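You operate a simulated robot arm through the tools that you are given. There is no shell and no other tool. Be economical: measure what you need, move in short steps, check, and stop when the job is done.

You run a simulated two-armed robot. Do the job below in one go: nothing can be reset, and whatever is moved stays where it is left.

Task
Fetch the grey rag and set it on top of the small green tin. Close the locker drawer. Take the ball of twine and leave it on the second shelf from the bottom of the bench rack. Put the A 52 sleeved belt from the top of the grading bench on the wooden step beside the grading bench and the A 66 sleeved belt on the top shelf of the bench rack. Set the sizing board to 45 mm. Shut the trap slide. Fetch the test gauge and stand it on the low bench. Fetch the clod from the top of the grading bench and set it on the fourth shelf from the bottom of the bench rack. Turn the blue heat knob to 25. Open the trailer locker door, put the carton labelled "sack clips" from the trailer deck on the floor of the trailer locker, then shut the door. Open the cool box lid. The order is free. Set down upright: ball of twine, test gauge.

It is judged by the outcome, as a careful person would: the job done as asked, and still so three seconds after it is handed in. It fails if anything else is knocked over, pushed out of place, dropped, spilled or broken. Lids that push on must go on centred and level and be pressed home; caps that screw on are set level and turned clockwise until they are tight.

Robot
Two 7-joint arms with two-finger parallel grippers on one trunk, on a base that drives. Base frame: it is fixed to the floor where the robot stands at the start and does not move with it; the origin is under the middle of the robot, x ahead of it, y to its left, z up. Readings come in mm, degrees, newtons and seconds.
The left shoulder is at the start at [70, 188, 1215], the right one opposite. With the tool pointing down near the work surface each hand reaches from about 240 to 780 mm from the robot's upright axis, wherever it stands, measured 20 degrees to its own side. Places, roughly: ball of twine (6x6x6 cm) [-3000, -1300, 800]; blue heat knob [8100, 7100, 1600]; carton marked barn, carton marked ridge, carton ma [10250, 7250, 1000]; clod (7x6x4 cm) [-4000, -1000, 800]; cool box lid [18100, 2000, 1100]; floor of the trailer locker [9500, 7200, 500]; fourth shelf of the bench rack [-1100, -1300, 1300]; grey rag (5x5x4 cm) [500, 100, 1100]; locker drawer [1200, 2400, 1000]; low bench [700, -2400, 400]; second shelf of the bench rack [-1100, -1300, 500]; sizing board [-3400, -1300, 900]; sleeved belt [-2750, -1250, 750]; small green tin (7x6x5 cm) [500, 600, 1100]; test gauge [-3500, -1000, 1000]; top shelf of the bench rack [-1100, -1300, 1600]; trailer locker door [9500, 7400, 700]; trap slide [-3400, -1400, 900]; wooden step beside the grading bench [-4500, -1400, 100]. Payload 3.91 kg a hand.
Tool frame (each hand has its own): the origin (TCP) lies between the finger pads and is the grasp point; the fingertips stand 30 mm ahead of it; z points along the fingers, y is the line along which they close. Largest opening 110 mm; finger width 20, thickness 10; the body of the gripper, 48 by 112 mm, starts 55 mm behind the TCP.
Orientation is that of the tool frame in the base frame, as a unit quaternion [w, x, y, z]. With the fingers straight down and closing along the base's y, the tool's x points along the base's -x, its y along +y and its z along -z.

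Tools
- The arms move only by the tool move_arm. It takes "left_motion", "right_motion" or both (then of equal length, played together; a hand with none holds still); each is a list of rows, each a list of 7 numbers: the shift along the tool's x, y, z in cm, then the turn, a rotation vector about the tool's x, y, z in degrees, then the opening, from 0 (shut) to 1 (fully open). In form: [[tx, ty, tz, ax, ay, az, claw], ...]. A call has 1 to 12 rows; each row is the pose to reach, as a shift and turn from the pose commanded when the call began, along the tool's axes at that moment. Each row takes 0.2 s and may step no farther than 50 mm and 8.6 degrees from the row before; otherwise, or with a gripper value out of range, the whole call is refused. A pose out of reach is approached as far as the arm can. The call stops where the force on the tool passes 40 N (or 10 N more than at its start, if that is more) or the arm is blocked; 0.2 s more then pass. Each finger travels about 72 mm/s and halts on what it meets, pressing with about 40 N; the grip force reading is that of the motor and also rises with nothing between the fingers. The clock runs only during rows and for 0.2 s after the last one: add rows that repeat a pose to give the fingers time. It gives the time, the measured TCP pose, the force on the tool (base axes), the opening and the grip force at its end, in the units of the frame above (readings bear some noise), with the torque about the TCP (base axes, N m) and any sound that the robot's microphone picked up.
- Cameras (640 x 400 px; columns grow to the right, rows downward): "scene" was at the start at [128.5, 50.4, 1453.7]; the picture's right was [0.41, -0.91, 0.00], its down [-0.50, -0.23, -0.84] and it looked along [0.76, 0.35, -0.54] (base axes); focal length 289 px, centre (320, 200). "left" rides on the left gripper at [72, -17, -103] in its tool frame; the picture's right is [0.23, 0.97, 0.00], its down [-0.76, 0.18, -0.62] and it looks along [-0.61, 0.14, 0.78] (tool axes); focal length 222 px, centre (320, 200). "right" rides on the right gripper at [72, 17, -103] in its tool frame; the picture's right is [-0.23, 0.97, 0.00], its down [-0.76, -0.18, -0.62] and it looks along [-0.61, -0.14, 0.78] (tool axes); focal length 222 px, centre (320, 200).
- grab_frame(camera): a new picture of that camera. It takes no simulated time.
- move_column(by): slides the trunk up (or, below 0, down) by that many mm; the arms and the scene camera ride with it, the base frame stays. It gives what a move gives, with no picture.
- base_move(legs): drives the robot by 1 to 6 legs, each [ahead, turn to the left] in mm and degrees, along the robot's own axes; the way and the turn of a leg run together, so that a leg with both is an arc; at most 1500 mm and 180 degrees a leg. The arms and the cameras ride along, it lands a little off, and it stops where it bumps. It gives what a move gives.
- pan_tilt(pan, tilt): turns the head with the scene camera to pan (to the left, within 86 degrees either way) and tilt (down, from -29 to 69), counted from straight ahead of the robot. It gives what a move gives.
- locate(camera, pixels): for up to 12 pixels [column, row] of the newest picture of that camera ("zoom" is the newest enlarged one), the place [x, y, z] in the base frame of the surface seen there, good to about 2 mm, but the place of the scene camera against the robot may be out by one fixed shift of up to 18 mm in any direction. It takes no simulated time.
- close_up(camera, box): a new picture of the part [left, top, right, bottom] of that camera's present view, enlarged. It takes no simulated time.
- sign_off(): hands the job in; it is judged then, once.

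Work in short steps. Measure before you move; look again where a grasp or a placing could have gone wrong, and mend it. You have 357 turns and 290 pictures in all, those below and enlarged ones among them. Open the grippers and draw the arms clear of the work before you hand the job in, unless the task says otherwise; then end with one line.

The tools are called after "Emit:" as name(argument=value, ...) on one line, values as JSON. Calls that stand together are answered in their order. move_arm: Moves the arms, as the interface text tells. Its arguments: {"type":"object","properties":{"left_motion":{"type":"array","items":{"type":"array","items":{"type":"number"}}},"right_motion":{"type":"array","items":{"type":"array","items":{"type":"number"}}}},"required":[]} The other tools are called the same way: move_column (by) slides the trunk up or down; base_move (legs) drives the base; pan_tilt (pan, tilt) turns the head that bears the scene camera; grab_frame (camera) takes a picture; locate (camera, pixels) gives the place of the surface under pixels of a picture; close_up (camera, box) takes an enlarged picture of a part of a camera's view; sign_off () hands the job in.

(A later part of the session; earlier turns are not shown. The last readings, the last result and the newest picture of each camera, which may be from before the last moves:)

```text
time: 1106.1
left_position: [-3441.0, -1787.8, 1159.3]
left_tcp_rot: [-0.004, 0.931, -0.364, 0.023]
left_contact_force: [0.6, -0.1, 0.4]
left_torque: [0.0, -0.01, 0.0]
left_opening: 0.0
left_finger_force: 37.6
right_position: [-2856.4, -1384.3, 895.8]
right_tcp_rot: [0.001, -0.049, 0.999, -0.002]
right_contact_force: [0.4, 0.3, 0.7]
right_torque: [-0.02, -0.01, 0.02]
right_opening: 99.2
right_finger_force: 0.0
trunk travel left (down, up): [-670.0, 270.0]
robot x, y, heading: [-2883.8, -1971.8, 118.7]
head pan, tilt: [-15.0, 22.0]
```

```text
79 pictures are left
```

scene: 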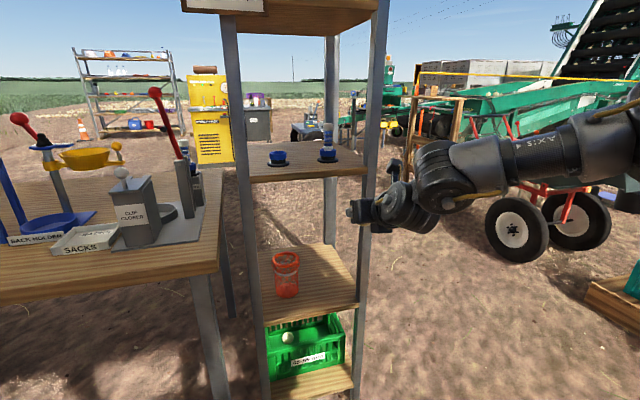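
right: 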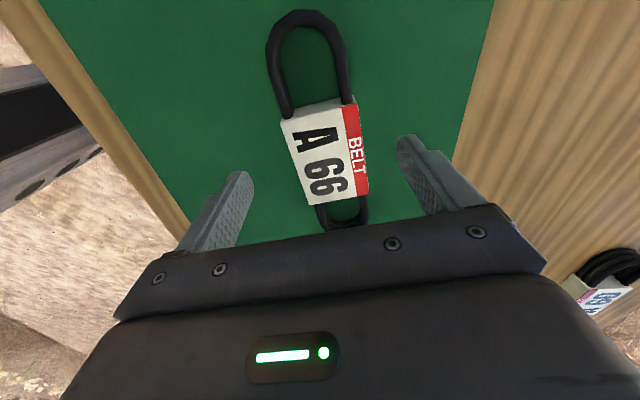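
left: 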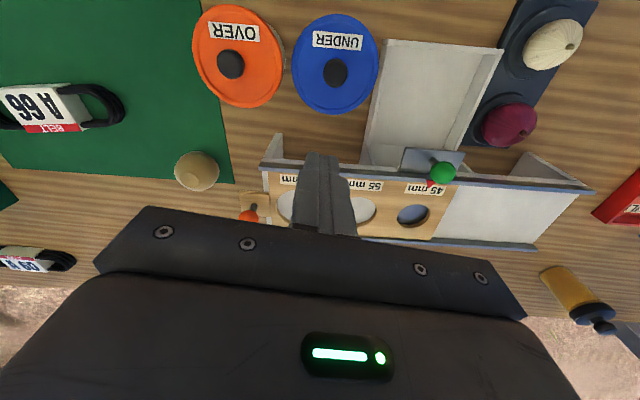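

Emit:
move_arm(right_motion=[[-1.55, 0.45, 0, 0, 0, 0, 0.9]])

Emit:
move_column(by=-58)

Emit:
grab_frame(camera="right")

```text
time: 1106.5
left_position: [-3439.8, -1789.3, 1160.1]
left_tcp_rot: [-0.004, 0.931, -0.364, 0.022]
left_contact_force: [-0.1, 0.4, -0.2]
left_torque: [-0.01, 0.04, -0.02]
left_opening: 0.0
left_finger_force: 37.3
right_position: [-2840.9, -1377.5, 896.7]
right_tcp_rot: [0.0, -0.049, 0.999, 0.0]
right_contact_force: [0.2, -0.2, 0.7]
right_torque: [-0.02, 0.02, -0.02]
right_opening: 98.9
right_finger_force: 0.1
trunk travel left (down, up): [-670.0, 270.0]
robot x, y, heading: [-2879.9, -1969.5, 118.8]
head pan, tilt: [-15.0, 22.0]
```

```text
time: 1107.5
left_position: [-3441.0, -1790.2, 1102.7]
left_tcp_rot: [-0.005, 0.931, -0.365, 0.024]
left_contact_force: [1.0, -1.1, 0.1]
left_torque: [0.03, -0.03, 0.01]
left_opening: 0.0
left_finger_force: 38.1
right_position: [-2841.1, -1379.3, 838.9]
right_tcp_rot: [-0.001, -0.05, 0.999, -0.001]
right_contact_force: [0.2, 0.8, -0.2]
right_torque: [0.02, 0.0, -0.02]
right_opening: 98.8
right_finger_force: 0.0
trunk travel left (down, up): [-612.0, 328.0]
robot x, y, heading: [-2885.4, -1968.6, 118.6]
head pan, tilt: [-15.0, 22.0]
```

```text
78 pictures are left
```

right: 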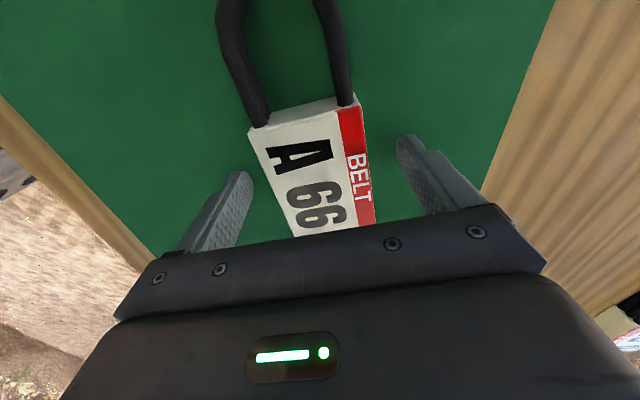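

Centred. Close and lift.

Emit:
move_arm(right_motion=[[0, 0, 0, 0, 0, 0, 0.6], [0, 0, 0, 0, 0, 0, 0.4], [0, 0, 0, 0, 0, 0, 0.3], [0, 0, 0, 0, 0, 0, 0.3]])

Emit:
move_column(by=320)

Emit:
grab_frame(camera="right")

```text
time: 1108.5
left_position: [-3441.8, -1788.6, 1102.2]
left_tcp_rot: [-0.005, 0.931, -0.364, 0.024]
left_contact_force: [-0.6, 0.4, -0.6]
left_torque: [0.03, 0.0, -0.03]
left_opening: 0.1
left_finger_force: 37.9
right_position: [-2840.8, -1377.8, 838.7]
right_tcp_rot: [0.0, -0.049, 0.999, -0.001]
right_contact_force: [-0.7, -0.7, -0.3]
right_torque: [-0.02, -0.06, 0.01]
right_opening: 59.4
right_finger_force: 40.3
trunk travel left (down, up): [-612.0, 328.0]
robot x, y, heading: [-2883.2, -1968.1, 118.9]
head pan, tilt: [-15.0, 22.0]
```

```text
time: 1111.7
left_position: [-3440.1, -1788.6, 1421.9]
left_tcp_rot: [-0.004, 0.931, -0.364, 0.024]
left_contact_force: [1.0, 0.2, -0.9]
left_torque: [0.04, 0.0, 0.0]
left_opening: 0.0
left_finger_force: 37.9
right_position: [-2841.8, -1377.8, 1159.0]
right_tcp_rot: [0.0, -0.049, 0.999, -0.001]
right_contact_force: [0.2, 1.0, -1.2]
right_torque: [0.0, 0.0, -0.03]
right_opening: 59.1
right_finger_force: 40.1
trunk travel left (down, up): [-932.0, 8.0]
robot x, y, heading: [-2885.5, -1972.2, 118.8]
head pan, tilt: [-15.0, 22.0]
```

```text
77 pictures are left
```

right: 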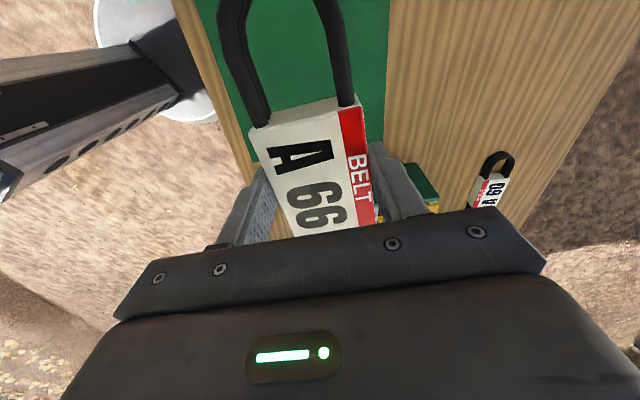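

A 66 is held. The top shelf is at z≈1606, so I'll test how high the arm can lift with the hand pointing down, after backing off.

Emit:
base_move(legs=[[-350, 0]])

Emit:
move_arm(right_motion=[[0, 0, -4.8, 0, 0, 0, 0.3], [0, 0, -9.6, 0, 0, 0, 0.3], [0, 0, -14.4, 0, 0, 0, 0.3], [0, 0, -19.2, 0, 0, 0, 0.3], [0, 0, -24, 0, 0, 0, 0.3], [0, 0, -28.8, 0, 0, 0, 0.3], [0, 0, -33.6, 0, 0, 0, 0.3], [0, 0, -38.4, 0, 0, 0, 0.3], [0, 0, -43.2, 0, 0, 0, 0.3], [0, 0, -48, 0, 0, 0, 0.3], [0, 0, -52.8, 0, 0, 0, 0.3]])

```text
time: 1114.0
left_position: [-3272.8, -2096.6, 1421.1]
left_tcp_rot: [-0.004, 0.931, -0.364, 0.024]
left_contact_force: [-0.3, 0.0, -0.8]
left_torque: [-0.05, -0.03, -0.03]
left_opening: 0.0
left_finger_force: 37.9
right_position: [-2672.9, -1684.5, 1158.1]
right_tcp_rot: [0.001, -0.05, 0.999, -0.002]
right_contact_force: [0.7, -0.2, -2.0]
right_torque: [-0.02, 0.0, 0.0]
right_opening: 59.2
right_finger_force: 40.0
trunk travel left (down, up): [-932.0, 8.0]
robot x, y, heading: [-2718.7, -2281.1, 118.8]
head pan, tilt: [-15.0, 22.0]
```

```text
time: 1116.4
left_position: [-3271.2, -2100.5, 1421.9]
left_tcp_rot: [-0.006, 0.932, -0.363, 0.022]
left_contact_force: [0.9, 0.4, -0.3]
left_torque: [0.01, -0.02, 0.03]
left_opening: 0.0
left_finger_force: 37.6
right_position: [-2619.8, -1738.6, 1496.6]
right_tcp_rot: [-0.001, -0.05, 0.999, 0.001]
right_contact_force: [-0.4, 0.3, -2.1]
right_torque: [0.03, 0.0, -0.01]
right_opening: 59.3
right_finger_force: 39.6
right hand out of reach, approached as far as the arm can: row 6, 7, 8, 9, 10, 11
trunk travel left (down, up): [-932.0, 8.0]
robot x, y, heading: [-2709.6, -2281.4, 118.8]
head pan, tilt: [-15.0, 22.0]
```

It reached z≈1497 at this distance. I'll try higher while extending forward.

Emit:
move_arm(right_motion=[[1.2, 2.8, -2.5, 0, 0, 0, 0.3], [2.4, 5.6, -5, 0, 0, 0, 0.3], [3.6, 8.4, -8, 0, 0, 0, 0.3], [4.8, 11.2, -11, 0, 0, 0, 0.3], [5.9, 13.8, -14, 0, 0, 0, 0.3], [5.9, 13.8, -18, 0, 0, 0, 0.3], [5.9, 13.8, -20, 0, 0, 0, 0.3]])

```text
time: 1118.0
left_position: [-3272.1, -2097.6, 1420.9]
left_tcp_rot: [-0.004, 0.932, -0.363, 0.023]
left_contact_force: [0.2, 0.6, -0.7]
left_torque: [-0.02, 0.0, 0.03]
left_opening: 0.0
left_finger_force: 37.8
right_position: [-2618.2, -1717.5, 1486.4]
right_tcp_rot: [-0.002, -0.049, 0.999, 0.0]
right_contact_force: [0.0, 0.0, -0.1]
right_torque: [-0.04, 0.03, -0.05]
right_opening: 59.3
right_finger_force: 40.2
right hand out of reach, approached as far as the arm can: row 1, 2, 3, 4, 5, 6, 7
trunk travel left (down, up): [-932.0, 8.0]
robot x, y, heading: [-2714.5, -2280.0, 118.8]
head pan, tilt: [-15.0, 22.0]
```

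I'll try the other yaw (+60°), which has been the freer branch for this wrist, and then lift.

Emit:
move_arm(right_motion=[[0, 0, 2, 0, 0, 8.2, 0.3], [0, 0, 4, 0, 0, 16.4, 0.3], [0, 0, 6, 0, 0, 24.6, 0.3], [0, 0, 8, 0, 0, 32.8, 0.3], [0, 0, 8, 0, 0, 41, 0.3], [0, 0, 8, 0, 0, 49.2, 0.3], [0, 0, 8, 0, 0, 57.4, 0.3], [0, 0, 8, 0, 0, 65, 0.3]])

Emit:
move_arm(right_motion=[[3, 0, -3, 0, 0, 0, 0.3], [6, 0, -6, 0, 0, 0, 0.3], [9, 0, -10, 0, 0, 0, 0.3], [9, 0, -14, 0, 0, 0, 0.3], [9, 0, -18, 0, 0, 0, 0.3], [9, 0, -22, 0, 0, 0, 0.3], [9, 0, -26, 0, 0, 0, 0.3]])

```text
time: 1119.8
left_position: [-3272.6, -2098.8, 1421.7]
left_tcp_rot: [-0.004, 0.931, -0.363, 0.024]
left_contact_force: [0.4, 0.6, -0.3]
left_torque: [-0.01, 0.0, 0.0]
left_opening: 0.1
left_finger_force: 37.5
right_position: [-2621.4, -1715.0, 1408.0]
right_tcp_rot: [0.001, 0.495, 0.869, 0.0]
right_contact_force: [-0.2, 0.1, -1.7]
right_torque: [0.0, 0.02, 0.02]
right_opening: 59.4
right_finger_force: 40.2
trunk travel left (down, up): [-932.0, 8.0]
robot x, y, heading: [-2716.5, -2278.1, 118.7]
head pan, tilt: [-15.0, 22.0]
```

```text
time: 1121.4
left_position: [-3270.8, -2099.2, 1421.6]
left_tcp_rot: [-0.004, 0.932, -0.362, 0.023]
left_contact_force: [0.1, 0.1, -0.3]
left_torque: [0.02, -0.01, 0.0]
left_opening: 0.0
left_finger_force: 38.0
right_position: [-2614.0, -1694.3, 1476.1]
right_tcp_rot: [-0.002, 0.495, 0.869, 0.0]
right_contact_force: [0.6, 0.6, -1.9]
right_torque: [0.03, 0.02, -0.03]
right_opening: 59.5
right_finger_force: 40.2
right hand out of reach, approached as far as the arm can: row 2, 3, 4, 5, 6, 7
trunk travel left (down, up): [-932.0, 8.0]
robot x, y, heading: [-2716.4, -2281.7, 118.7]
head pan, tilt: [-15.0, 22.0]
```

Hand-down tops out near z 1490, so I'll tilt: yaw back, then pitch the hand 55° forward so the belt's long side stays level.

Emit:
move_arm(right_motion=[[0, 0, 3, 0, 0, -8.2, 0.3], [0, 0, 6, 0, 0, -16.4, 0.3], [0, 0, 9, 0, 0, -24.6, 0.3], [0, 0, 12, 0, 0, -32.8, 0.3], [0, 0, 14, 0, 0, -41, 0.3], [0, 0, 14, 0, 0, -49.2, 0.3], [0, 0, 14, 0, 0, -57.4, 0.3], [0, 0, 14, 0, 0, -65, 0.3]])

Emit:
move_arm(right_motion=[[0, 0, 0, -7, 3.3, 0, 0.3], [0, 0, 0, -14, 6.6, 0, 0.3], [0, 0, 0, -21, 9.9, 0, 0.3], [0, 0, 0, -28, 13.2, 0, 0.3], [0, 0, 0, -35, 16.5, 0, 0.3], [0, 0, 0, -42, 19.8, 0, 0.3], [0, 0, 0, -49, 23, 0, 0.3]])

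Emit:
grab_frame(camera="right")

```text
time: 1123.2
left_position: [-3272.1, -2098.9, 1421.7]
left_tcp_rot: [-0.004, 0.932, -0.363, 0.023]
left_contact_force: [0.1, -0.6, -0.4]
left_torque: [0.01, 0.04, 0.01]
left_opening: 0.0
left_finger_force: 38.0
right_position: [-2614.3, -1694.6, 1336.5]
right_tcp_rot: [0.001, -0.051, 0.999, -0.001]
right_contact_force: [0.7, -0.2, -2.0]
right_torque: [0.03, -0.05, 0.01]
right_opening: 59.2
right_finger_force: 40.1
trunk travel left (down, up): [-932.0, 8.0]
robot x, y, heading: [-2717.3, -2276.8, 118.9]
head pan, tilt: [-15.0, 22.0]
```

```text
time: 1124.8
left_position: [-3273.3, -2098.9, 1421.1]
left_tcp_rot: [-0.005, 0.932, -0.363, 0.024]
left_contact_force: [0.1, 0.5, 0.9]
left_torque: [-0.03, -0.02, 0.02]
left_opening: 0.0
left_finger_force: 37.4
right_position: [-2623.6, -1695.2, 1331.3]
right_tcp_rot: [-0.202, -0.057, 0.91, 0.358]
right_contact_force: [-0.6, 0.4, -1.0]
right_torque: [-0.02, -0.03, -0.01]
right_opening: 59.4
right_finger_force: 39.8
right hand out of reach, approached as far as the arm can: row 7
trunk travel left (down, up): [-932.0, 8.0]
robot x, y, heading: [-2713.8, -2279.8, 118.8]
head pan, tilt: [-15.0, 22.0]
```

```text
76 pictures are left
```

right: 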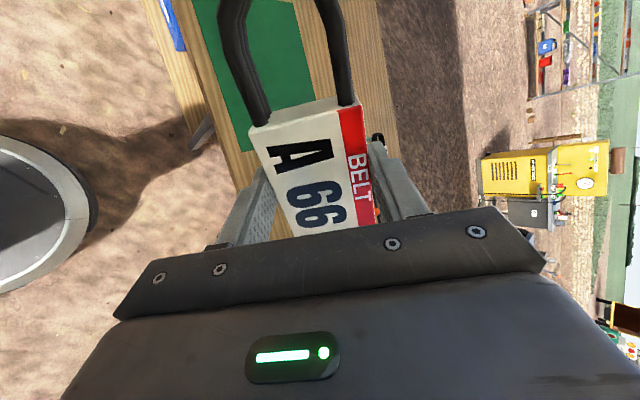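

That works. Now I'll raise it straight up by 360 mm.

Emit:
move_arm(right_motion=[[1.5, 3, -3, 0, 0, 0, 0.3], [3, 6.1, -6, 0, 0, 0, 0.3], [4.4, 9.1, -9, 0, 0, 0, 0.3], [5.9, 12.2, -12, 0, 0, -3, 0.3], [7.4, 15.2, -15, 0, 0, -6, 0.3], [8.9, 18.2, -18, 0, 0, -9, 0.3], [10.3, 21.3, -21, 0, 0, -12, 0.3], [11.8, 24.3, -23.9, 0, 0, -15, 0.3]])

```text
time: 1126.6
left_position: [-3271.1, -2097.3, 1421.9]
left_tcp_rot: [-0.005, 0.931, -0.363, 0.024]
left_contact_force: [-0.6, 0.8, -0.4]
left_torque: [0.03, -0.02, 0.02]
left_opening: 0.0
left_finger_force: 37.8
right_position: [-2622.6, -1693.1, 1693.7]
right_tcp_rot: [-0.153, -0.176, 0.895, 0.38]
right_contact_force: [-0.5, -0.7, -2.5]
right_torque: [-0.01, -0.04, -0.01]
right_opening: 59.4
right_finger_force: 39.8
trunk travel left (down, up): [-932.0, 8.0]
robot x, y, heading: [-2716.7, -2279.9, 118.6]
head pan, tilt: [-15.0, 22.0]
```

It reached z 1694. The rack's uprights stand about 100 mm above the top shelf, so I'll bring the belt in from the rack's open east side, facing west.

Emit:
base_move(legs=[[0, -118.6], [1500, 0], [1200, 0], [0, 90], [660, 0], [0, 86]])

Emit:
move_arm(right_motion=[[0, 0, 0, 0, 0, -5, 0.3], [0, 0, 0, 0, 0, -10, 0.3]])

Emit:
pan_tilt(pan=-20, tilt=5)

Emit:
grab_frame(camera="scene")

Emit:
grab_frame(camera="right")

```text
time: 1155.3
left_position: [-478.7, -1945.1, 1423.4]
left_tcp_rot: [-0.014, 0.991, 0.129, 0.018]
left_contact_force: [-0.3, 0.1, 0.6]
left_torque: [0.03, 0.02, -0.01]
left_opening: 0.2
left_finger_force: 37.6
right_position: [-470.3, -1178.9, 1694.2]
right_tcp_rot: [-0.318, -0.583, 0.701, 0.259]
right_contact_force: [0.6, 0.3, -2.3]
right_torque: [0.0, -0.01, -0.01]
right_opening: 58.9
right_finger_force: 39.9
trunk travel left (down, up): [-932.0, 8.0]
robot x, y, heading: [-24.8, -1577.0, 176.0]
head pan, tilt: [-15.0, 22.0]
```

```text
time: 1155.9
left_position: [-479.4, -1945.4, 1422.2]
left_tcp_rot: [-0.016, 0.991, 0.129, 0.019]
left_contact_force: [-0.7, -0.5, -0.2]
left_torque: [0.02, -0.01, -0.01]
left_opening: 0.1
left_finger_force: 37.6
right_position: [-470.2, -1180.6, 1692.3]
right_tcp_rot: [-0.293, -0.642, 0.648, 0.287]
right_contact_force: [0.2, 0.3, -2.1]
right_torque: [0.01, -0.04, 0.02]
right_opening: 59.2
right_finger_force: 40.3
trunk travel left (down, up): [-932.0, 8.0]
robot x, y, heading: [-27.7, -1572.8, 176.1]
head pan, tilt: [-15.0, 22.0]
```

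```text
time: 1156.7
left_position: [-479.1, -1945.2, 1422.5]
left_tcp_rot: [-0.014, 0.991, 0.129, 0.018]
left_contact_force: [-0.2, 0.2, -0.8]
left_torque: [-0.01, -0.03, -0.01]
left_opening: 0.1
left_finger_force: 38.1
right_position: [-468.5, -1181.1, 1693.4]
right_tcp_rot: [-0.294, -0.641, 0.648, 0.287]
right_contact_force: [0.4, -0.5, -0.9]
right_torque: [-0.01, -0.04, 0.0]
right_opening: 59.4
right_finger_force: 40.0
trunk travel left (down, up): [-932.0, 8.0]
robot x, y, heading: [-23.9, -1575.2, 176.2]
head pan, tilt: [-20.0, 5.0]
```

```text
75 pictures are left
```

scene: 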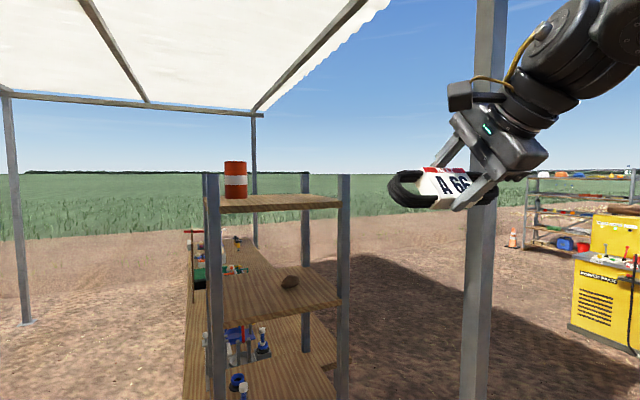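

```text
74 pictures are left
```

right: 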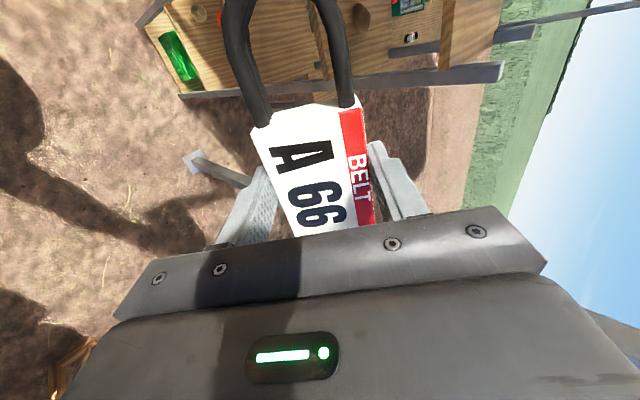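

Emit:
locate(camera="scene", pixels=[[235, 190], [260, 205], [300, 203], [330, 203], [211, 180], [343, 180], [305, 178], [280, 197]])

```text
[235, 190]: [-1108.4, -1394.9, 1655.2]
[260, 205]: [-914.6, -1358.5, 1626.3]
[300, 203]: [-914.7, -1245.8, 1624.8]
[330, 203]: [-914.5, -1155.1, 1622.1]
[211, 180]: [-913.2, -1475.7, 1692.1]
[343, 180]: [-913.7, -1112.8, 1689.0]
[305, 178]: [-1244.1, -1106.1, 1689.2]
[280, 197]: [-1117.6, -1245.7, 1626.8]
```

The shelf top is z≈1619; the can stands at (−1130,−1395). I'll turn 6° left and drive in so the belt comes to about (−1040,−1250).

Emit:
base_move(legs=[[0, 6], [300, 0]])

Emit:
grab_frame(camera="scene")

```text
time: 1159.3
left_position: [-730.6, -2001.1, 1423.2]
left_tcp_rot: [-0.015, 0.983, 0.18, 0.016]
left_contact_force: [0.4, 0.1, -0.2]
left_torque: [-0.02, 0.03, 0.03]
left_opening: 0.0
left_finger_force: 38.1
right_position: [-800.7, -1240.1, 1694.4]
right_tcp_rot: [0.309, 0.675, -0.613, -0.272]
right_contact_force: [-0.2, -1.2, -2.2]
right_torque: [0.01, -0.04, 0.0]
right_opening: 59.2
right_finger_force: 39.7
trunk travel left (down, up): [-932.0, 8.0]
robot x, y, heading: [-320.9, -1584.3, -178.3]
head pan, tilt: [-20.0, 5.0]
```

```text
73 pictures are left
```

scene: 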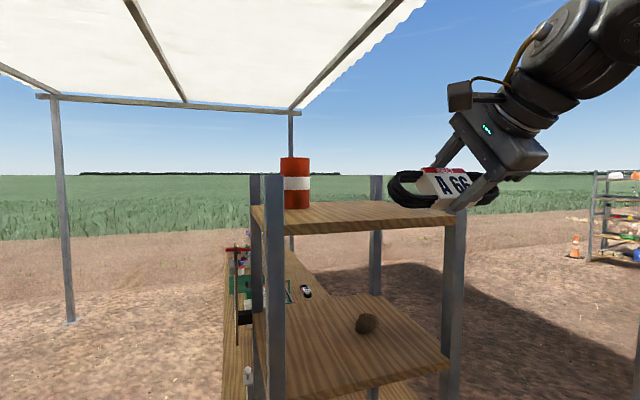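

The belt's north end is close to the upright, so I'll shift the hand 40 mm south and then drive in.

Emit:
move_arm(right_motion=[[2, 0, 0, 0, 0, 0, 0.3], [4, 0, 0, 0, 0, 0, 0.3]])

Emit:
base_move(legs=[[235, 0]])

Emit:
grab_frame(camera="scene")

Emit:
grab_frame(camera="right")

```text
time: 1159.9
left_position: [-733.5, -2001.8, 1421.4]
left_tcp_rot: [-0.016, 0.983, 0.18, 0.017]
left_contact_force: [0.0, 0.3, 0.5]
left_torque: [0.0, 0.02, -0.04]
left_opening: 0.1
left_finger_force: 38.1
right_position: [-798.8, -1281.0, 1694.6]
right_tcp_rot: [0.308, 0.674, -0.613, -0.273]
right_contact_force: [0.5, -0.9, -1.8]
right_torque: [-0.02, -0.02, -0.01]
right_opening: 59.3
right_finger_force: 39.7
trunk travel left (down, up): [-932.0, 8.0]
robot x, y, heading: [-323.4, -1587.8, -178.0]
head pan, tilt: [-20.0, 5.0]
```

```text
time: 1161.6
left_position: [-963.9, -2009.3, 1423.6]
left_tcp_rot: [-0.015, 0.983, 0.18, 0.015]
left_contact_force: [0.5, -0.2, 0.3]
left_torque: [0.01, 0.05, 0.0]
left_opening: 0.0
left_finger_force: 37.8
right_position: [-1027.4, -1288.0, 1696.6]
right_tcp_rot: [0.31, 0.674, -0.612, -0.273]
right_contact_force: [1.0, -0.6, -2.1]
right_torque: [-0.02, -0.01, 0.0]
right_opening: 59.5
right_finger_force: 40.1
trunk travel left (down, up): [-932.0, 8.0]
robot x, y, heading: [-554.4, -1594.2, -177.9]
head pan, tilt: [-20.0, 5.0]
```

```text
72 pictures are left
```

scene: 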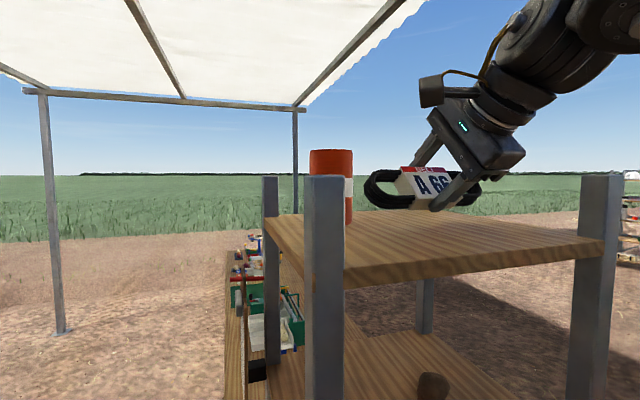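

```text
71 pictures are left
```

right: 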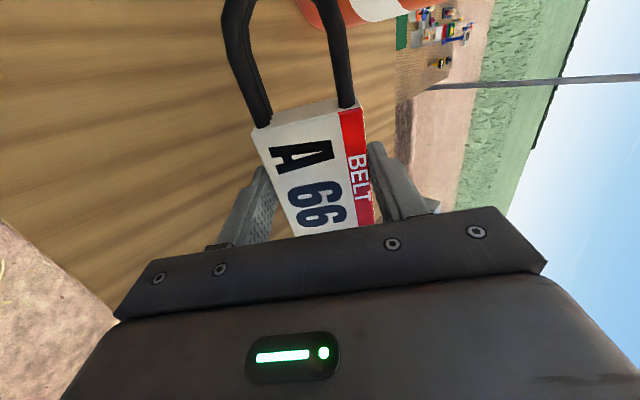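

Emit:
locate(camera="right", pixels=[[330, 12], [310, 15], [370, 10], [150, 100], [100, 200], [345, 60], [240, 20]])

```text
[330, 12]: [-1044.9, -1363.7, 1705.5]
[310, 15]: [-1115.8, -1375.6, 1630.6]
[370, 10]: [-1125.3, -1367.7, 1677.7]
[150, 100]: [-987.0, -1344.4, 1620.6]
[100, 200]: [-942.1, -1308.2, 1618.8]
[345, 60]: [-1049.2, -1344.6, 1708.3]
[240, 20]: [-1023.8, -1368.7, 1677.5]
```

The can's surface is at x≈−1116. I'll back 35 mm for clearance and lower with the trunk until contact.

Emit:
base_move(legs=[[-35, 0]])

Emit:
move_column(by=-22)

Emit:
move_column(by=-5)

```text
time: 1162.5
left_position: [-944.8, -2010.1, 1418.4]
left_tcp_rot: [-0.016, 0.983, 0.179, 0.021]
left_contact_force: [-1.1, -0.4, -0.1]
left_torque: [-0.02, -0.09, 0.0]
left_opening: 0.0
left_finger_force: 38.0
right_position: [-1012.5, -1286.7, 1689.4]
right_tcp_rot: [0.305, 0.677, -0.614, -0.267]
right_contact_force: [-1.1, 0.8, -2.1]
right_torque: [-0.06, -0.11, -0.01]
right_opening: 59.4
right_finger_force: 40.1
trunk travel left (down, up): [-932.0, 8.0]
robot x, y, heading: [-521.0, -1594.4, -177.8]
head pan, tilt: [-20.0, 5.0]
```

```text
time: 1163.2
left_position: [-937.7, -2009.0, 1398.4]
left_tcp_rot: [-0.016, 0.983, 0.179, 0.019]
left_contact_force: [-0.1, 0.3, -0.2]
left_torque: [0.02, -0.02, 0.01]
left_opening: 0.0
left_finger_force: 37.7
right_position: [-1004.9, -1286.5, 1669.4]
right_tcp_rot: [0.306, 0.676, -0.614, -0.269]
right_contact_force: [5.8, 1.1, 2.7]
right_torque: [0.11, -0.43, -0.04]
right_opening: 59.1
right_finger_force: 39.7
trunk travel left (down, up): [-910.0, 30.0]
robot x, y, heading: [-523.4, -1591.2, -177.9]
head pan, tilt: [-20.0, 5.0]
```

```text
time: 1163.7
left_position: [-932.8, -2009.2, 1395.5]
left_tcp_rot: [-0.016, 0.983, 0.18, 0.018]
left_contact_force: [-0.1, 0.6, 0.9]
left_torque: [-0.03, 0.03, 0.03]
left_opening: 0.1
left_finger_force: 37.7
right_position: [-1002.3, -1287.9, 1670.5]
right_tcp_rot: [0.309, 0.674, -0.613, -0.273]
right_contact_force: [-8.8, 3.3, 20.7]
right_torque: [0.32, 0.33, 0.05]
right_opening: 59.4
right_finger_force: 40.2
trunk travel left (down, up): [-905.0, 35.0]
robot x, y, heading: [-524.0, -1592.1, -177.8]
head pan, tilt: [-20.0, 5.0]
```

Contact. I'll open slowly and look.

Emit:
move_arm(right_motion=[[0, 0, 0, 0, 0, 0, 0.57], [0, 0, 0, 0, 0, 0, 0.6], [0, 0, 0, 0, 0, 0, 0.65], [0, 0, 0, 0, 0, 0, 0.7], [0, 0, 0, 0, 0, 0, 0.8]])

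Emit:
grab_frame(camera="right")

```text
time: 1164.5
left_position: [-934.3, -2010.3, 1394.8]
left_tcp_rot: [-0.016, 0.983, 0.181, 0.018]
left_contact_force: [-0.4, -0.2, 0.2]
left_torque: [-0.02, 0.02, 0.02]
left_opening: 0.0
left_finger_force: 37.6
right_position: [-1001.6, -1288.7, 1672.6]
right_tcp_rot: [0.314, 0.672, -0.611, -0.276]
right_contact_force: [-8.2, 3.8, 22.3]
right_torque: [0.28, 0.35, 0.01]
right_opening: 65.8
right_finger_force: 0.1
trunk travel left (down, up): [-905.0, 35.0]
robot x, y, heading: [-522.1, -1591.8, -178.0]
head pan, tilt: [-20.0, 5.0]
stopped in row 4 (right hand): the force on the tool passed its limit (the readings are from after the stop); the commanded pose is now the measured one
```

```text
70 pictures are left
```

right: 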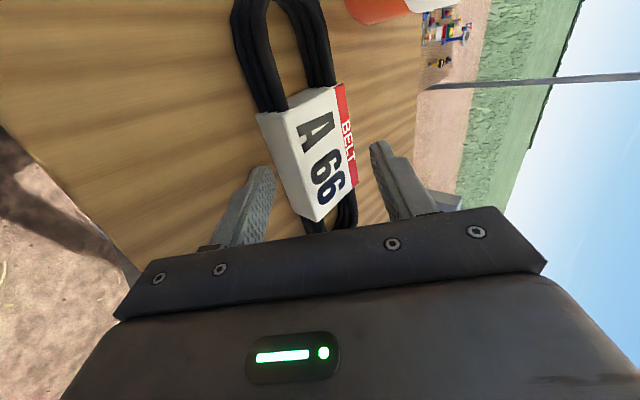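

The belt is resting on the shelf. I'll raise the trunk, then back out.

Emit:
move_column(by=34)

Emit:
move_arm(right_motion=[[0, 0, 0, 0, 0, 0, 0.85], [0, 0, -3, 0, 0, 0, 0.9], [0, 0, -7, 0, 0, 0, 0.9]])

Emit:
grab_frame(camera="right")

```text
time: 1165.3
left_position: [-933.1, -2009.1, 1428.8]
left_tcp_rot: [-0.016, 0.983, 0.18, 0.018]
left_contact_force: [0.2, -1.4, -0.5]
left_torque: [0.01, -0.01, 0.02]
left_opening: 0.0
left_finger_force: 38.0
right_position: [-999.5, -1286.6, 1702.2]
right_tcp_rot: [0.309, 0.674, -0.613, -0.273]
right_contact_force: [-0.1, 0.0, -0.1]
right_torque: [-0.01, 0.05, 0.0]
right_opening: 77.3
right_finger_force: 0.0
trunk travel left (down, up): [-939.0, 1.0]
robot x, y, heading: [-520.8, -1591.0, -178.2]
head pan, tilt: [-20.0, 5.0]
```

```text
time: 1166.1
left_position: [-931.4, -2010.0, 1429.0]
left_tcp_rot: [-0.017, 0.983, 0.18, 0.017]
left_contact_force: [-0.1, 0.6, -0.2]
left_torque: [-0.01, -0.02, 0.02]
left_opening: 0.1
left_finger_force: 37.9
right_position: [-944.9, -1282.8, 1750.1]
right_tcp_rot: [0.31, 0.674, -0.612, -0.274]
right_contact_force: [0.0, 0.3, 0.7]
right_torque: [-0.01, 0.01, 0.03]
right_opening: 99.0
right_finger_force: 0.0
trunk travel left (down, up): [-939.0, 1.0]
robot x, y, heading: [-522.1, -1594.7, -177.9]
head pan, tilt: [-20.0, 5.0]
```

```text
69 pictures are left
```

right: 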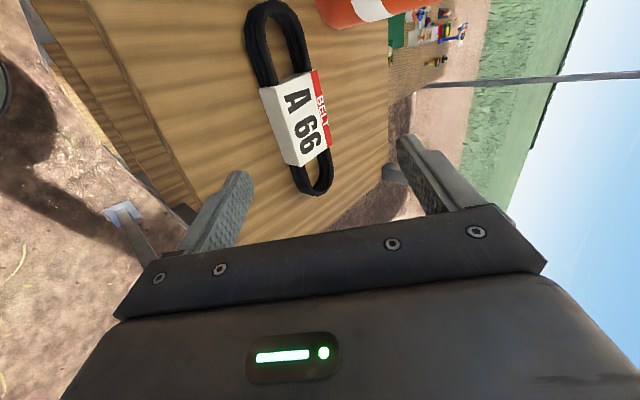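

A 66 lies flat on the top shelf. Last is the test gauge: I'll back off and roll the right hand +90° back into the horizontal-grip orientation.

Emit:
base_move(legs=[[-450, 0]])

Emit:
move_arm(right_motion=[[0, 1.5, -1.3, 0, 0, 8.2, 0.9], [0, 0, -2, 0, 0, 16.4, 0.9], [0, -2, -1, 0, 0, 24.6, 0.9], [0, -4, 1, 0, 0, 32.8, 0.9], [0, -6, 3, 0, 0, 41, 0.9], [0, -8, 5, 0, 0, 49.2, 0.9], [0, -10, 7, 0, 0, 57.4, 0.9], [0, -12, 9, 0, 0, 65.6, 0.9], [0, -14, 11, 0, 0, 73.8, 0.9], [0, -16, 13, 0, 0, 82, 0.9], [0, -18, 15, 0, 0, 90, 0.9]])

Emit:
move_arm(right_motion=[[-3, 0, 0, 0, 7.5, 0, 0.9], [-6, 0, 0, 0, 15, 0, 0.9], [-10, 0, 0, 0, 15, 0, 0.9]])

```text
time: 1168.9
left_position: [-484.2, -1993.2, 1427.7]
left_tcp_rot: [-0.016, 0.984, 0.179, 0.018]
left_contact_force: [0.0, -0.8, 0.0]
left_torque: [-0.01, 0.03, 0.02]
left_opening: 0.0
left_finger_force: 37.7
right_position: [-498.0, -1264.5, 1747.9]
right_tcp_rot: [0.309, 0.673, -0.614, -0.273]
right_contact_force: [-1.4, 0.5, 0.0]
right_torque: [-0.03, 0.01, 0.0]
right_opening: 99.5
right_finger_force: 0.1
trunk travel left (down, up): [-939.0, 1.0]
robot x, y, heading: [-67.8, -1575.0, -178.2]
head pan, tilt: [-20.0, 5.0]
```

```text
time: 1171.3
left_position: [-483.9, -1991.5, 1428.7]
left_tcp_rot: [-0.016, 0.984, 0.179, 0.018]
left_contact_force: [-0.2, -0.4, -0.7]
left_torque: [0.0, -0.01, -0.01]
left_opening: 0.0
left_finger_force: 37.9
right_position: [-491.3, -1267.2, 1511.8]
right_tcp_rot: [-0.412, -0.04, 0.91, -0.026]
right_contact_force: [-0.6, -0.7, 0.2]
right_torque: [0.0, 0.02, 0.03]
right_opening: 98.9
right_finger_force: 0.1
right hand out of reach, approached as far as the arm can: row 1
trunk travel left (down, up): [-939.0, 1.0]
robot x, y, heading: [-75.8, -1575.8, -178.1]
head pan, tilt: [-20.0, 5.0]
```

```text
time: 1172.1
left_position: [-484.4, -1989.4, 1428.0]
left_tcp_rot: [-0.014, 0.983, 0.18, 0.018]
left_contact_force: [0.5, 0.1, -0.2]
left_torque: [0.01, -0.02, 0.01]
left_opening: 0.0
left_finger_force: 37.8
right_position: [-506.8, -1215.7, 1515.8]
right_tcp_rot: [-0.527, -0.037, 0.849, -0.033]
right_contact_force: [0.7, 1.2, -1.5]
right_torque: [0.01, 0.0, 0.02]
right_opening: 99.1
right_finger_force: 0.0
right hand out of reach, approached as far as the arm can: row 1, 2, 3
trunk travel left (down, up): [-939.0, 1.0]
robot x, y, heading: [-69.8, -1578.2, -178.1]
head pan, tilt: [-20.0, 5.0]
```

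The orientation is right. I'll drive around to the north side of the bench in front of the gauge.

Emit:
base_move(legs=[[-80, 0], [0, -91.9], [1500, 0], [300, 0], [0, 90], [1500, 0]])

Emit:
base_move(legs=[[1500, 0], [230, 0], [0, 90], [450, 0]])

Emit:
move_column(by=-400)

Emit:
move_column(by=-160)

Emit:
grab_frame(camera="right")

```text
time: 1196.4
left_position: [-1919.7, -202.5, 1428.9]
left_tcp_rot: [-0.016, 0.986, 0.167, 0.018]
left_contact_force: [-0.2, -0.2, -1.0]
left_torque: [0.04, 0.03, -0.03]
left_opening: 0.0
left_finger_force: 37.8
right_position: [-1923.5, 570.8, 1518.6]
right_tcp_rot: [-0.527, -0.028, 0.849, -0.025]
right_contact_force: [0.0, -0.2, 0.0]
right_torque: [-0.01, 0.04, 0.0]
right_opening: 98.9
right_finger_force: 0.0
trunk travel left (down, up): [-939.0, 1.0]
robot x, y, heading: [-1500.2, 208.3, -179.7]
head pan, tilt: [-20.0, 5.0]
```

```text
time: 1211.3
left_position: [-2838.2, -687.9, 1429.5]
left_tcp_rot: [-0.023, 0.586, 0.81, 0.001]
left_contact_force: [-0.1, 0.6, 0.3]
left_torque: [0.01, 0.01, -0.01]
left_opening: 0.0
left_finger_force: 37.4
right_position: [-3612.2, -677.7, 1519.1]
right_tcp_rot: [0.36, 0.614, -0.585, 0.388]
right_contact_force: [0.1, -0.9, -1.1]
right_torque: [0.03, -0.04, 0.0]
right_opening: 99.1
right_finger_force: 0.0
trunk travel left (down, up): [-939.0, 1.0]
robot x, y, heading: [-3232.9, -259.0, -90.5]
head pan, tilt: [-20.0, 5.0]
```

```text
time: 1215.1
left_position: [-2839.0, -689.8, 1028.2]
left_tcp_rot: [-0.024, 0.586, 0.81, 0.002]
left_contact_force: [-0.3, -0.1, -0.8]
left_torque: [-0.02, -0.04, 0.01]
left_opening: 0.2
left_finger_force: 38.1
right_position: [-3613.2, -679.3, 1118.7]
right_tcp_rot: [0.359, 0.615, -0.586, 0.387]
right_contact_force: [0.2, -0.3, -0.5]
right_torque: [0.0, 0.0, 0.01]
right_opening: 99.1
right_finger_force: 0.1
trunk travel left (down, up): [-539.0, 401.0]
robot x, y, heading: [-3238.8, -259.0, -90.8]
head pan, tilt: [-20.0, 5.0]
```

```text
time: 1217.0
left_position: [-2839.1, -689.7, 868.4]
left_tcp_rot: [-0.023, 0.586, 0.81, 0.002]
left_contact_force: [-0.3, -0.4, -0.3]
left_torque: [0.03, -0.02, -0.02]
left_opening: 0.1
left_finger_force: 37.5
right_position: [-3612.6, -679.8, 959.7]
right_tcp_rot: [0.359, 0.615, -0.586, 0.387]
right_contact_force: [0.5, -0.7, -0.4]
right_torque: [0.03, 0.0, -0.01]
right_opening: 99.1
right_finger_force: 0.0
trunk travel left (down, up): [-379.0, 561.0]
robot x, y, heading: [-3236.0, -260.7, -90.5]
head pan, tilt: [-20.0, 5.0]
```

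```text
68 pictures are left
```

right: 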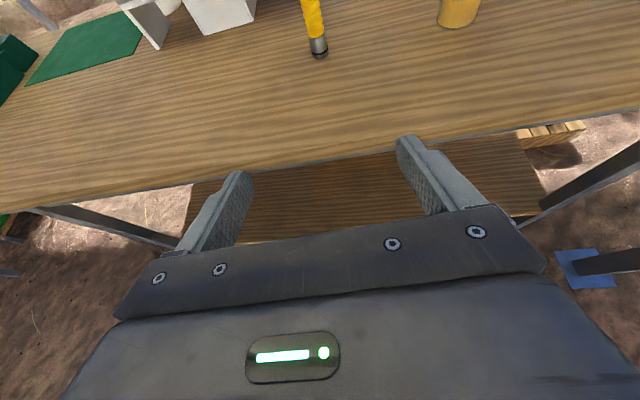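

Emit:
pan_tilt(pan=-22, tilt=25)

Emit:
close_up(camera="scene", box=[220, 100, 420, 240])

Emit:
locate(camera="right", pixels=[[319, 45], [315, 20], [320, 52], [312, 45], [327, 42], [312, 8]])

```text
time: 1217.8
left_position: [-2837.2, -690.2, 868.6]
left_tcp_rot: [-0.023, 0.586, 0.81, 0.002]
left_contact_force: [0.2, -0.1, -0.3]
left_torque: [0.01, 0.02, -0.01]
left_opening: 0.0
left_finger_force: 37.9
right_position: [-3611.4, -681.5, 958.3]
right_tcp_rot: [0.36, 0.614, -0.586, 0.387]
right_contact_force: [0.6, -0.1, 1.0]
right_torque: [-0.01, -0.01, -0.03]
right_opening: 99.2
right_finger_force: 0.0
trunk travel left (down, up): [-379.0, 561.0]
robot x, y, heading: [-3237.2, -263.2, -90.5]
head pan, tilt: [-22.0, 25.0]
```

```text
2.86 times, centred on (320, 170) of scene
```

zoom: 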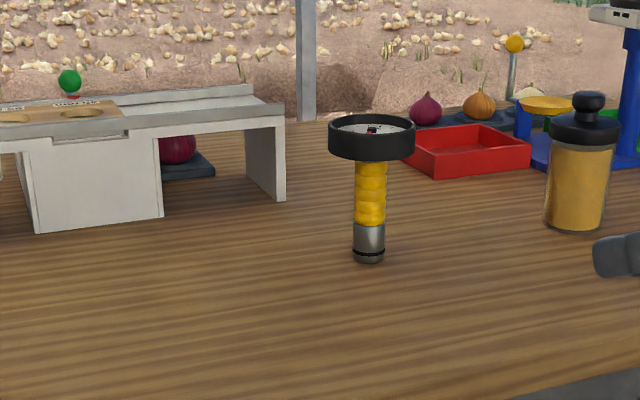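

```text
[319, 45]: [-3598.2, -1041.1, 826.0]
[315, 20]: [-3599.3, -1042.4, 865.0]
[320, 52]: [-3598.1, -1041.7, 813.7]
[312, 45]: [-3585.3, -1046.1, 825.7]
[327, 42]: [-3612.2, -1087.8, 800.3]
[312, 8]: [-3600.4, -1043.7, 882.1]
```

Gauge handle centre ≈ (−3599,−1056), yellow grip z 838–900. I'll set the hand to z 860, align x, and drive forward with the fingers part open.

Emit:
move_arm(right_motion=[[0, -1.4, 0, 0, 0, 0, 0.8], [0, -1.4, 0, 0, 0, 0, 0.7]])

Emit:
move_column(by=-97)

Emit:
base_move(legs=[[250, 0]])

Emit:
grab_frame(camera="right")

```text
time: 1218.4
left_position: [-2837.8, -689.5, 869.1]
left_tcp_rot: [-0.024, 0.586, 0.81, 0.002]
left_contact_force: [0.3, 0.8, -0.6]
left_torque: [-0.05, -0.02, 0.01]
left_opening: 0.0
left_finger_force: 38.3
right_position: [-3600.6, -683.4, 962.2]
right_tcp_rot: [0.358, 0.615, -0.587, 0.386]
right_contact_force: [0.7, -0.6, -0.4]
right_torque: [0.02, -0.06, 0.01]
right_opening: 77.2
right_finger_force: 0.1
right hand out of reach, approached as far as the arm can: row 1, 2
trunk travel left (down, up): [-379.0, 561.0]
robot x, y, heading: [-3237.4, -263.2, -90.5]
head pan, tilt: [-22.0, 25.0]
```

```text
time: 1219.7
left_position: [-2837.8, -689.6, 772.1]
left_tcp_rot: [-0.022, 0.586, 0.81, 0.001]
left_contact_force: [-0.3, 0.0, -0.4]
left_torque: [-0.01, -0.03, -0.01]
left_opening: 0.2
left_finger_force: 37.7
right_position: [-3600.1, -683.6, 865.0]
right_tcp_rot: [0.358, 0.616, -0.586, 0.387]
right_contact_force: [-0.1, -0.2, -0.1]
right_torque: [0.02, -0.03, -0.01]
right_opening: 77.0
right_finger_force: 0.1
trunk travel left (down, up): [-282.0, 658.0]
robot x, y, heading: [-3234.7, -256.6, -90.6]
head pan, tilt: [-22.0, 25.0]
```

```text
time: 1221.1
left_position: [-2838.9, -821.7, 772.2]
left_tcp_rot: [-0.031, 0.583, 0.812, 0.012]
left_contact_force: [-2.9, 7.0, 3.5]
left_torque: [-0.26, -0.07, -0.06]
left_opening: 0.0
left_finger_force: 38.3
right_position: [-3601.6, -824.9, 864.3]
right_tcp_rot: [0.357, 0.616, -0.585, 0.388]
right_contact_force: [0.1, 0.1, -0.8]
right_torque: [-0.02, 0.0, -0.05]
right_opening: 77.1
right_finger_force: 0.0
trunk travel left (down, up): [-282.0, 658.0]
robot x, y, heading: [-3240.9, -404.6, -90.0]
head pan, tilt: [-22.0, 25.0]
stopped in leg 1: the force on the tool passed its limit (the readings are from after the stop); the commanded pose is now the measured one
```

```text
66 pictures are left
```

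right: 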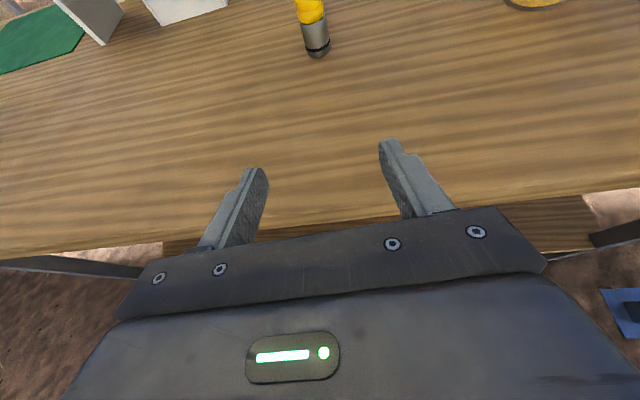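

The left hand (z 772) touched the bench edge. I'll back off slightly and raise it above the bench.

Emit:
base_move(legs=[[-60, 0]])

Emit:
move_arm(left_motion=[[0, 0, -4, 0, 0, 0, 0], [0, 0, -8, 0, 0, 0, 0], [0, 0, -12, 0, 0, 0, 0], [0, 0, -16, 0, 0, 0, 0], [0, 0, -20, 0, 0, 0, 0], [0, 0, -24, 0, 0, 0, 0]])

Emit:
close_up(camera="scene", box=[120, 100, 520, 350])

```text
time: 1222.0
left_position: [-2838.3, -763.7, 773.2]
left_tcp_rot: [-0.031, 0.584, 0.811, 0.012]
left_contact_force: [0.2, 0.5, -0.3]
left_torque: [-0.03, -0.01, -0.02]
left_opening: 0.0
left_finger_force: 38.6
right_position: [-3600.1, -764.1, 865.2]
right_tcp_rot: [0.357, 0.616, -0.587, 0.386]
right_contact_force: [0.3, 0.1, 1.0]
right_torque: [-0.01, -0.01, -0.02]
right_opening: 77.0
right_finger_force: 0.1
trunk travel left (down, up): [-282.0, 658.0]
robot x, y, heading: [-3239.8, -343.3, -90.4]
head pan, tilt: [-22.0, 25.0]
```

```text
time: 1223.5
left_position: [-2836.9, -742.5, 855.7]
left_tcp_rot: [-0.031, 0.584, 0.811, 0.011]
left_contact_force: [0.2, 0.1, 1.5]
left_torque: [-0.01, -0.01, 0.01]
left_opening: 0.0
left_finger_force: 37.9
left hand out of reach, approached as far as the arm can: row 2, 3, 4, 5, 6
right_position: [-3601.1, -765.1, 864.9]
right_tcp_rot: [0.357, 0.616, -0.586, 0.387]
right_contact_force: [-0.4, 0.4, 0.1]
right_torque: [-0.01, -0.01, 0.03]
right_opening: 77.1
right_finger_force: 0.1
trunk travel left (down, up): [-282.0, 658.0]
robot x, y, heading: [-3238.0, -340.1, -90.2]
head pan, tilt: [-22.0, 25.0]
```

```text
1.60 times, centred on (320, 225) of scene
```

zoom: 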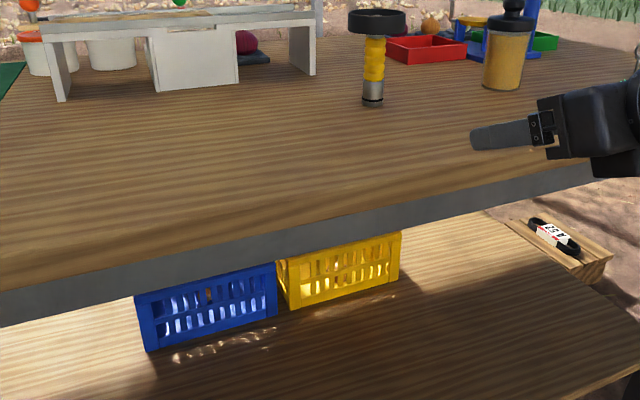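

All is intact, and the left fingertips now clear the bench (826). I'll drive forward again.

Emit:
base_move(legs=[[200, 0]])

Emit:
grab_frame(camera="right")

```text
time: 1225.0
left_position: [-2839.1, -944.2, 856.0]
left_tcp_rot: [-0.031, 0.584, 0.811, 0.011]
left_contact_force: [-0.3, 0.2, -0.9]
left_torque: [0.05, 0.01, -0.01]
left_opening: 0.1
left_finger_force: 37.9
right_position: [-3603.8, -966.2, 862.9]
right_tcp_rot: [0.357, 0.616, -0.587, 0.386]
right_contact_force: [0.2, -1.0, 0.0]
right_torque: [-0.02, 0.02, 0.01]
right_opening: 77.0
right_finger_force: 0.0
trunk travel left (down, up): [-282.0, 658.0]
robot x, y, heading: [-3241.7, -544.6, -90.6]
head pan, tilt: [-22.0, 25.0]
```

```text
64 pictures are left
```

right: 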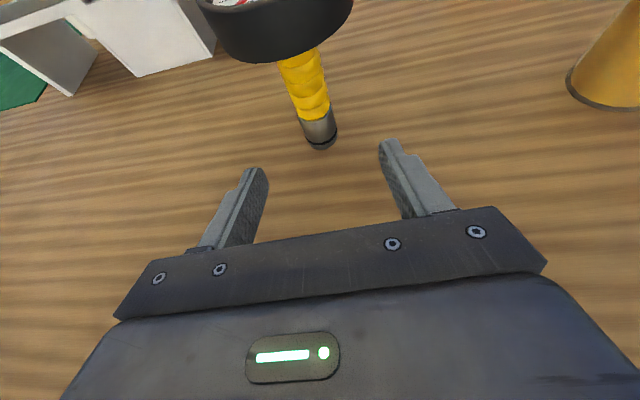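

Emit:
locate(camera="right", pixels=[[303, 85], [318, 128], [312, 110], [305, 130], [333, 128], [290, 50], [300, 65]])

```text
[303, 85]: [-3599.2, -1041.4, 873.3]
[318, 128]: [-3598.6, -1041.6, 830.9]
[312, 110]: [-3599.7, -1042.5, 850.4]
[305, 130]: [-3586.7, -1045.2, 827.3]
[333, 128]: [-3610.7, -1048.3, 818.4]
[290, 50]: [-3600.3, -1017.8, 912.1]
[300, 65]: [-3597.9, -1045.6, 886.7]
```

I'll nudge +5 mm in x, lower 6 mm, then drive the last 74 mm.

Emit:
move_arm(right_motion=[[0, -0.5, 0, 0, 0, 0, 0.7]])

Emit:
move_column(by=-6)

Emit:
base_move(legs=[[74, 0]])

Emit:
grab_frame(camera="right")

```text
time: 1225.5
left_position: [-2839.2, -943.9, 855.9]
left_tcp_rot: [-0.031, 0.584, 0.811, 0.012]
left_contact_force: [0.4, 0.5, 0.0]
left_torque: [-0.01, 0.0, 0.02]
left_opening: 0.0
left_finger_force: 37.3
right_position: [-3598.9, -966.8, 865.2]
right_tcp_rot: [0.357, 0.616, -0.587, 0.386]
right_contact_force: [0.0, -0.2, 0.2]
right_torque: [0.02, -0.03, -0.03]
right_opening: 76.9
right_finger_force: 0.0
trunk travel left (down, up): [-282.0, 658.0]
robot x, y, heading: [-3240.9, -545.6, -90.6]
head pan, tilt: [-22.0, 25.0]
```

```text
time: 1226.0
left_position: [-2839.5, -943.8, 849.3]
left_tcp_rot: [-0.031, 0.584, 0.811, 0.011]
left_contact_force: [0.8, -0.1, -1.0]
left_torque: [-0.02, 0.03, -0.02]
left_opening: 0.1
left_finger_force: 37.8
right_position: [-3599.6, -965.7, 859.0]
right_tcp_rot: [0.357, 0.616, -0.587, 0.386]
right_contact_force: [0.1, 0.2, 0.7]
right_torque: [-0.01, 0.01, 0.02]
right_opening: 77.0
right_finger_force: 0.1
trunk travel left (down, up): [-276.0, 664.0]
robot x, y, heading: [-3240.1, -541.0, -90.3]
head pan, tilt: [-22.0, 25.0]
```

```text
time: 1227.0
left_position: [-2840.2, -984.2, 848.5]
left_tcp_rot: [-0.032, 0.584, 0.811, 0.012]
left_contact_force: [0.1, -0.4, 0.6]
left_torque: [-0.04, 0.0, 0.0]
left_opening: 0.1
left_finger_force: 38.2
right_position: [-3599.6, -1006.5, 860.2]
right_tcp_rot: [0.357, 0.616, -0.587, 0.386]
right_contact_force: [-0.1, 0.2, -0.4]
right_torque: [-0.02, -0.01, -0.02]
right_opening: 77.2
right_finger_force: 0.1
trunk travel left (down, up): [-276.0, 664.0]
robot x, y, heading: [-3236.8, -585.1, -90.7]
head pan, tilt: [-22.0, 25.0]
stopped in leg 1: the robot was blocked; the commanded pose is now the measured one
```

```text
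63 pictures are left
```

right: 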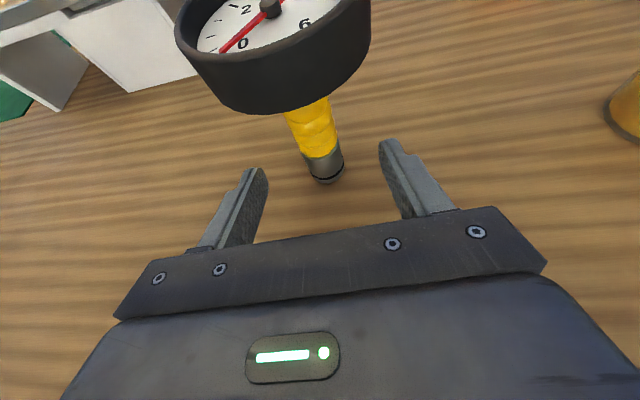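

The base is blocked at y=−585, so I'll extend the arm the last 36 mm.

Emit:
move_arm(right_motion=[[0.8, 0, 1.6, 0, 0, 0, 0.7], [1.6, 0, 3.2, 0, 0, 0, 0.7]])

Emit:
grab_frame(camera="right")

```text
time: 1227.6
left_position: [-2838.4, -985.5, 848.2]
left_tcp_rot: [-0.033, 0.583, 0.811, 0.014]
left_contact_force: [-0.5, -0.7, -0.2]
left_torque: [0.03, -0.01, 0.02]
left_opening: 0.1
left_finger_force: 37.6
right_position: [-3597.9, -1044.0, 859.7]
right_tcp_rot: [0.356, 0.616, -0.588, 0.385]
right_contact_force: [1.1, 0.5, -0.6]
right_torque: [-0.01, 0.02, -0.01]
right_opening: 77.0
right_finger_force: 0.1
trunk travel left (down, up): [-276.0, 664.0]
robot x, y, heading: [-3238.6, -584.9, -90.7]
head pan, tilt: [-22.0, 25.0]
```

```text
62 pictures are left
```

right: 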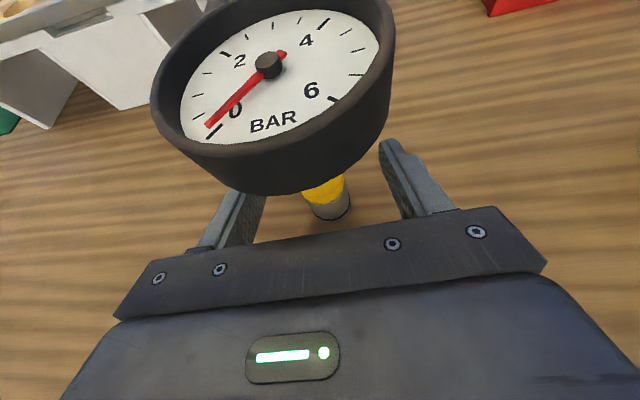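

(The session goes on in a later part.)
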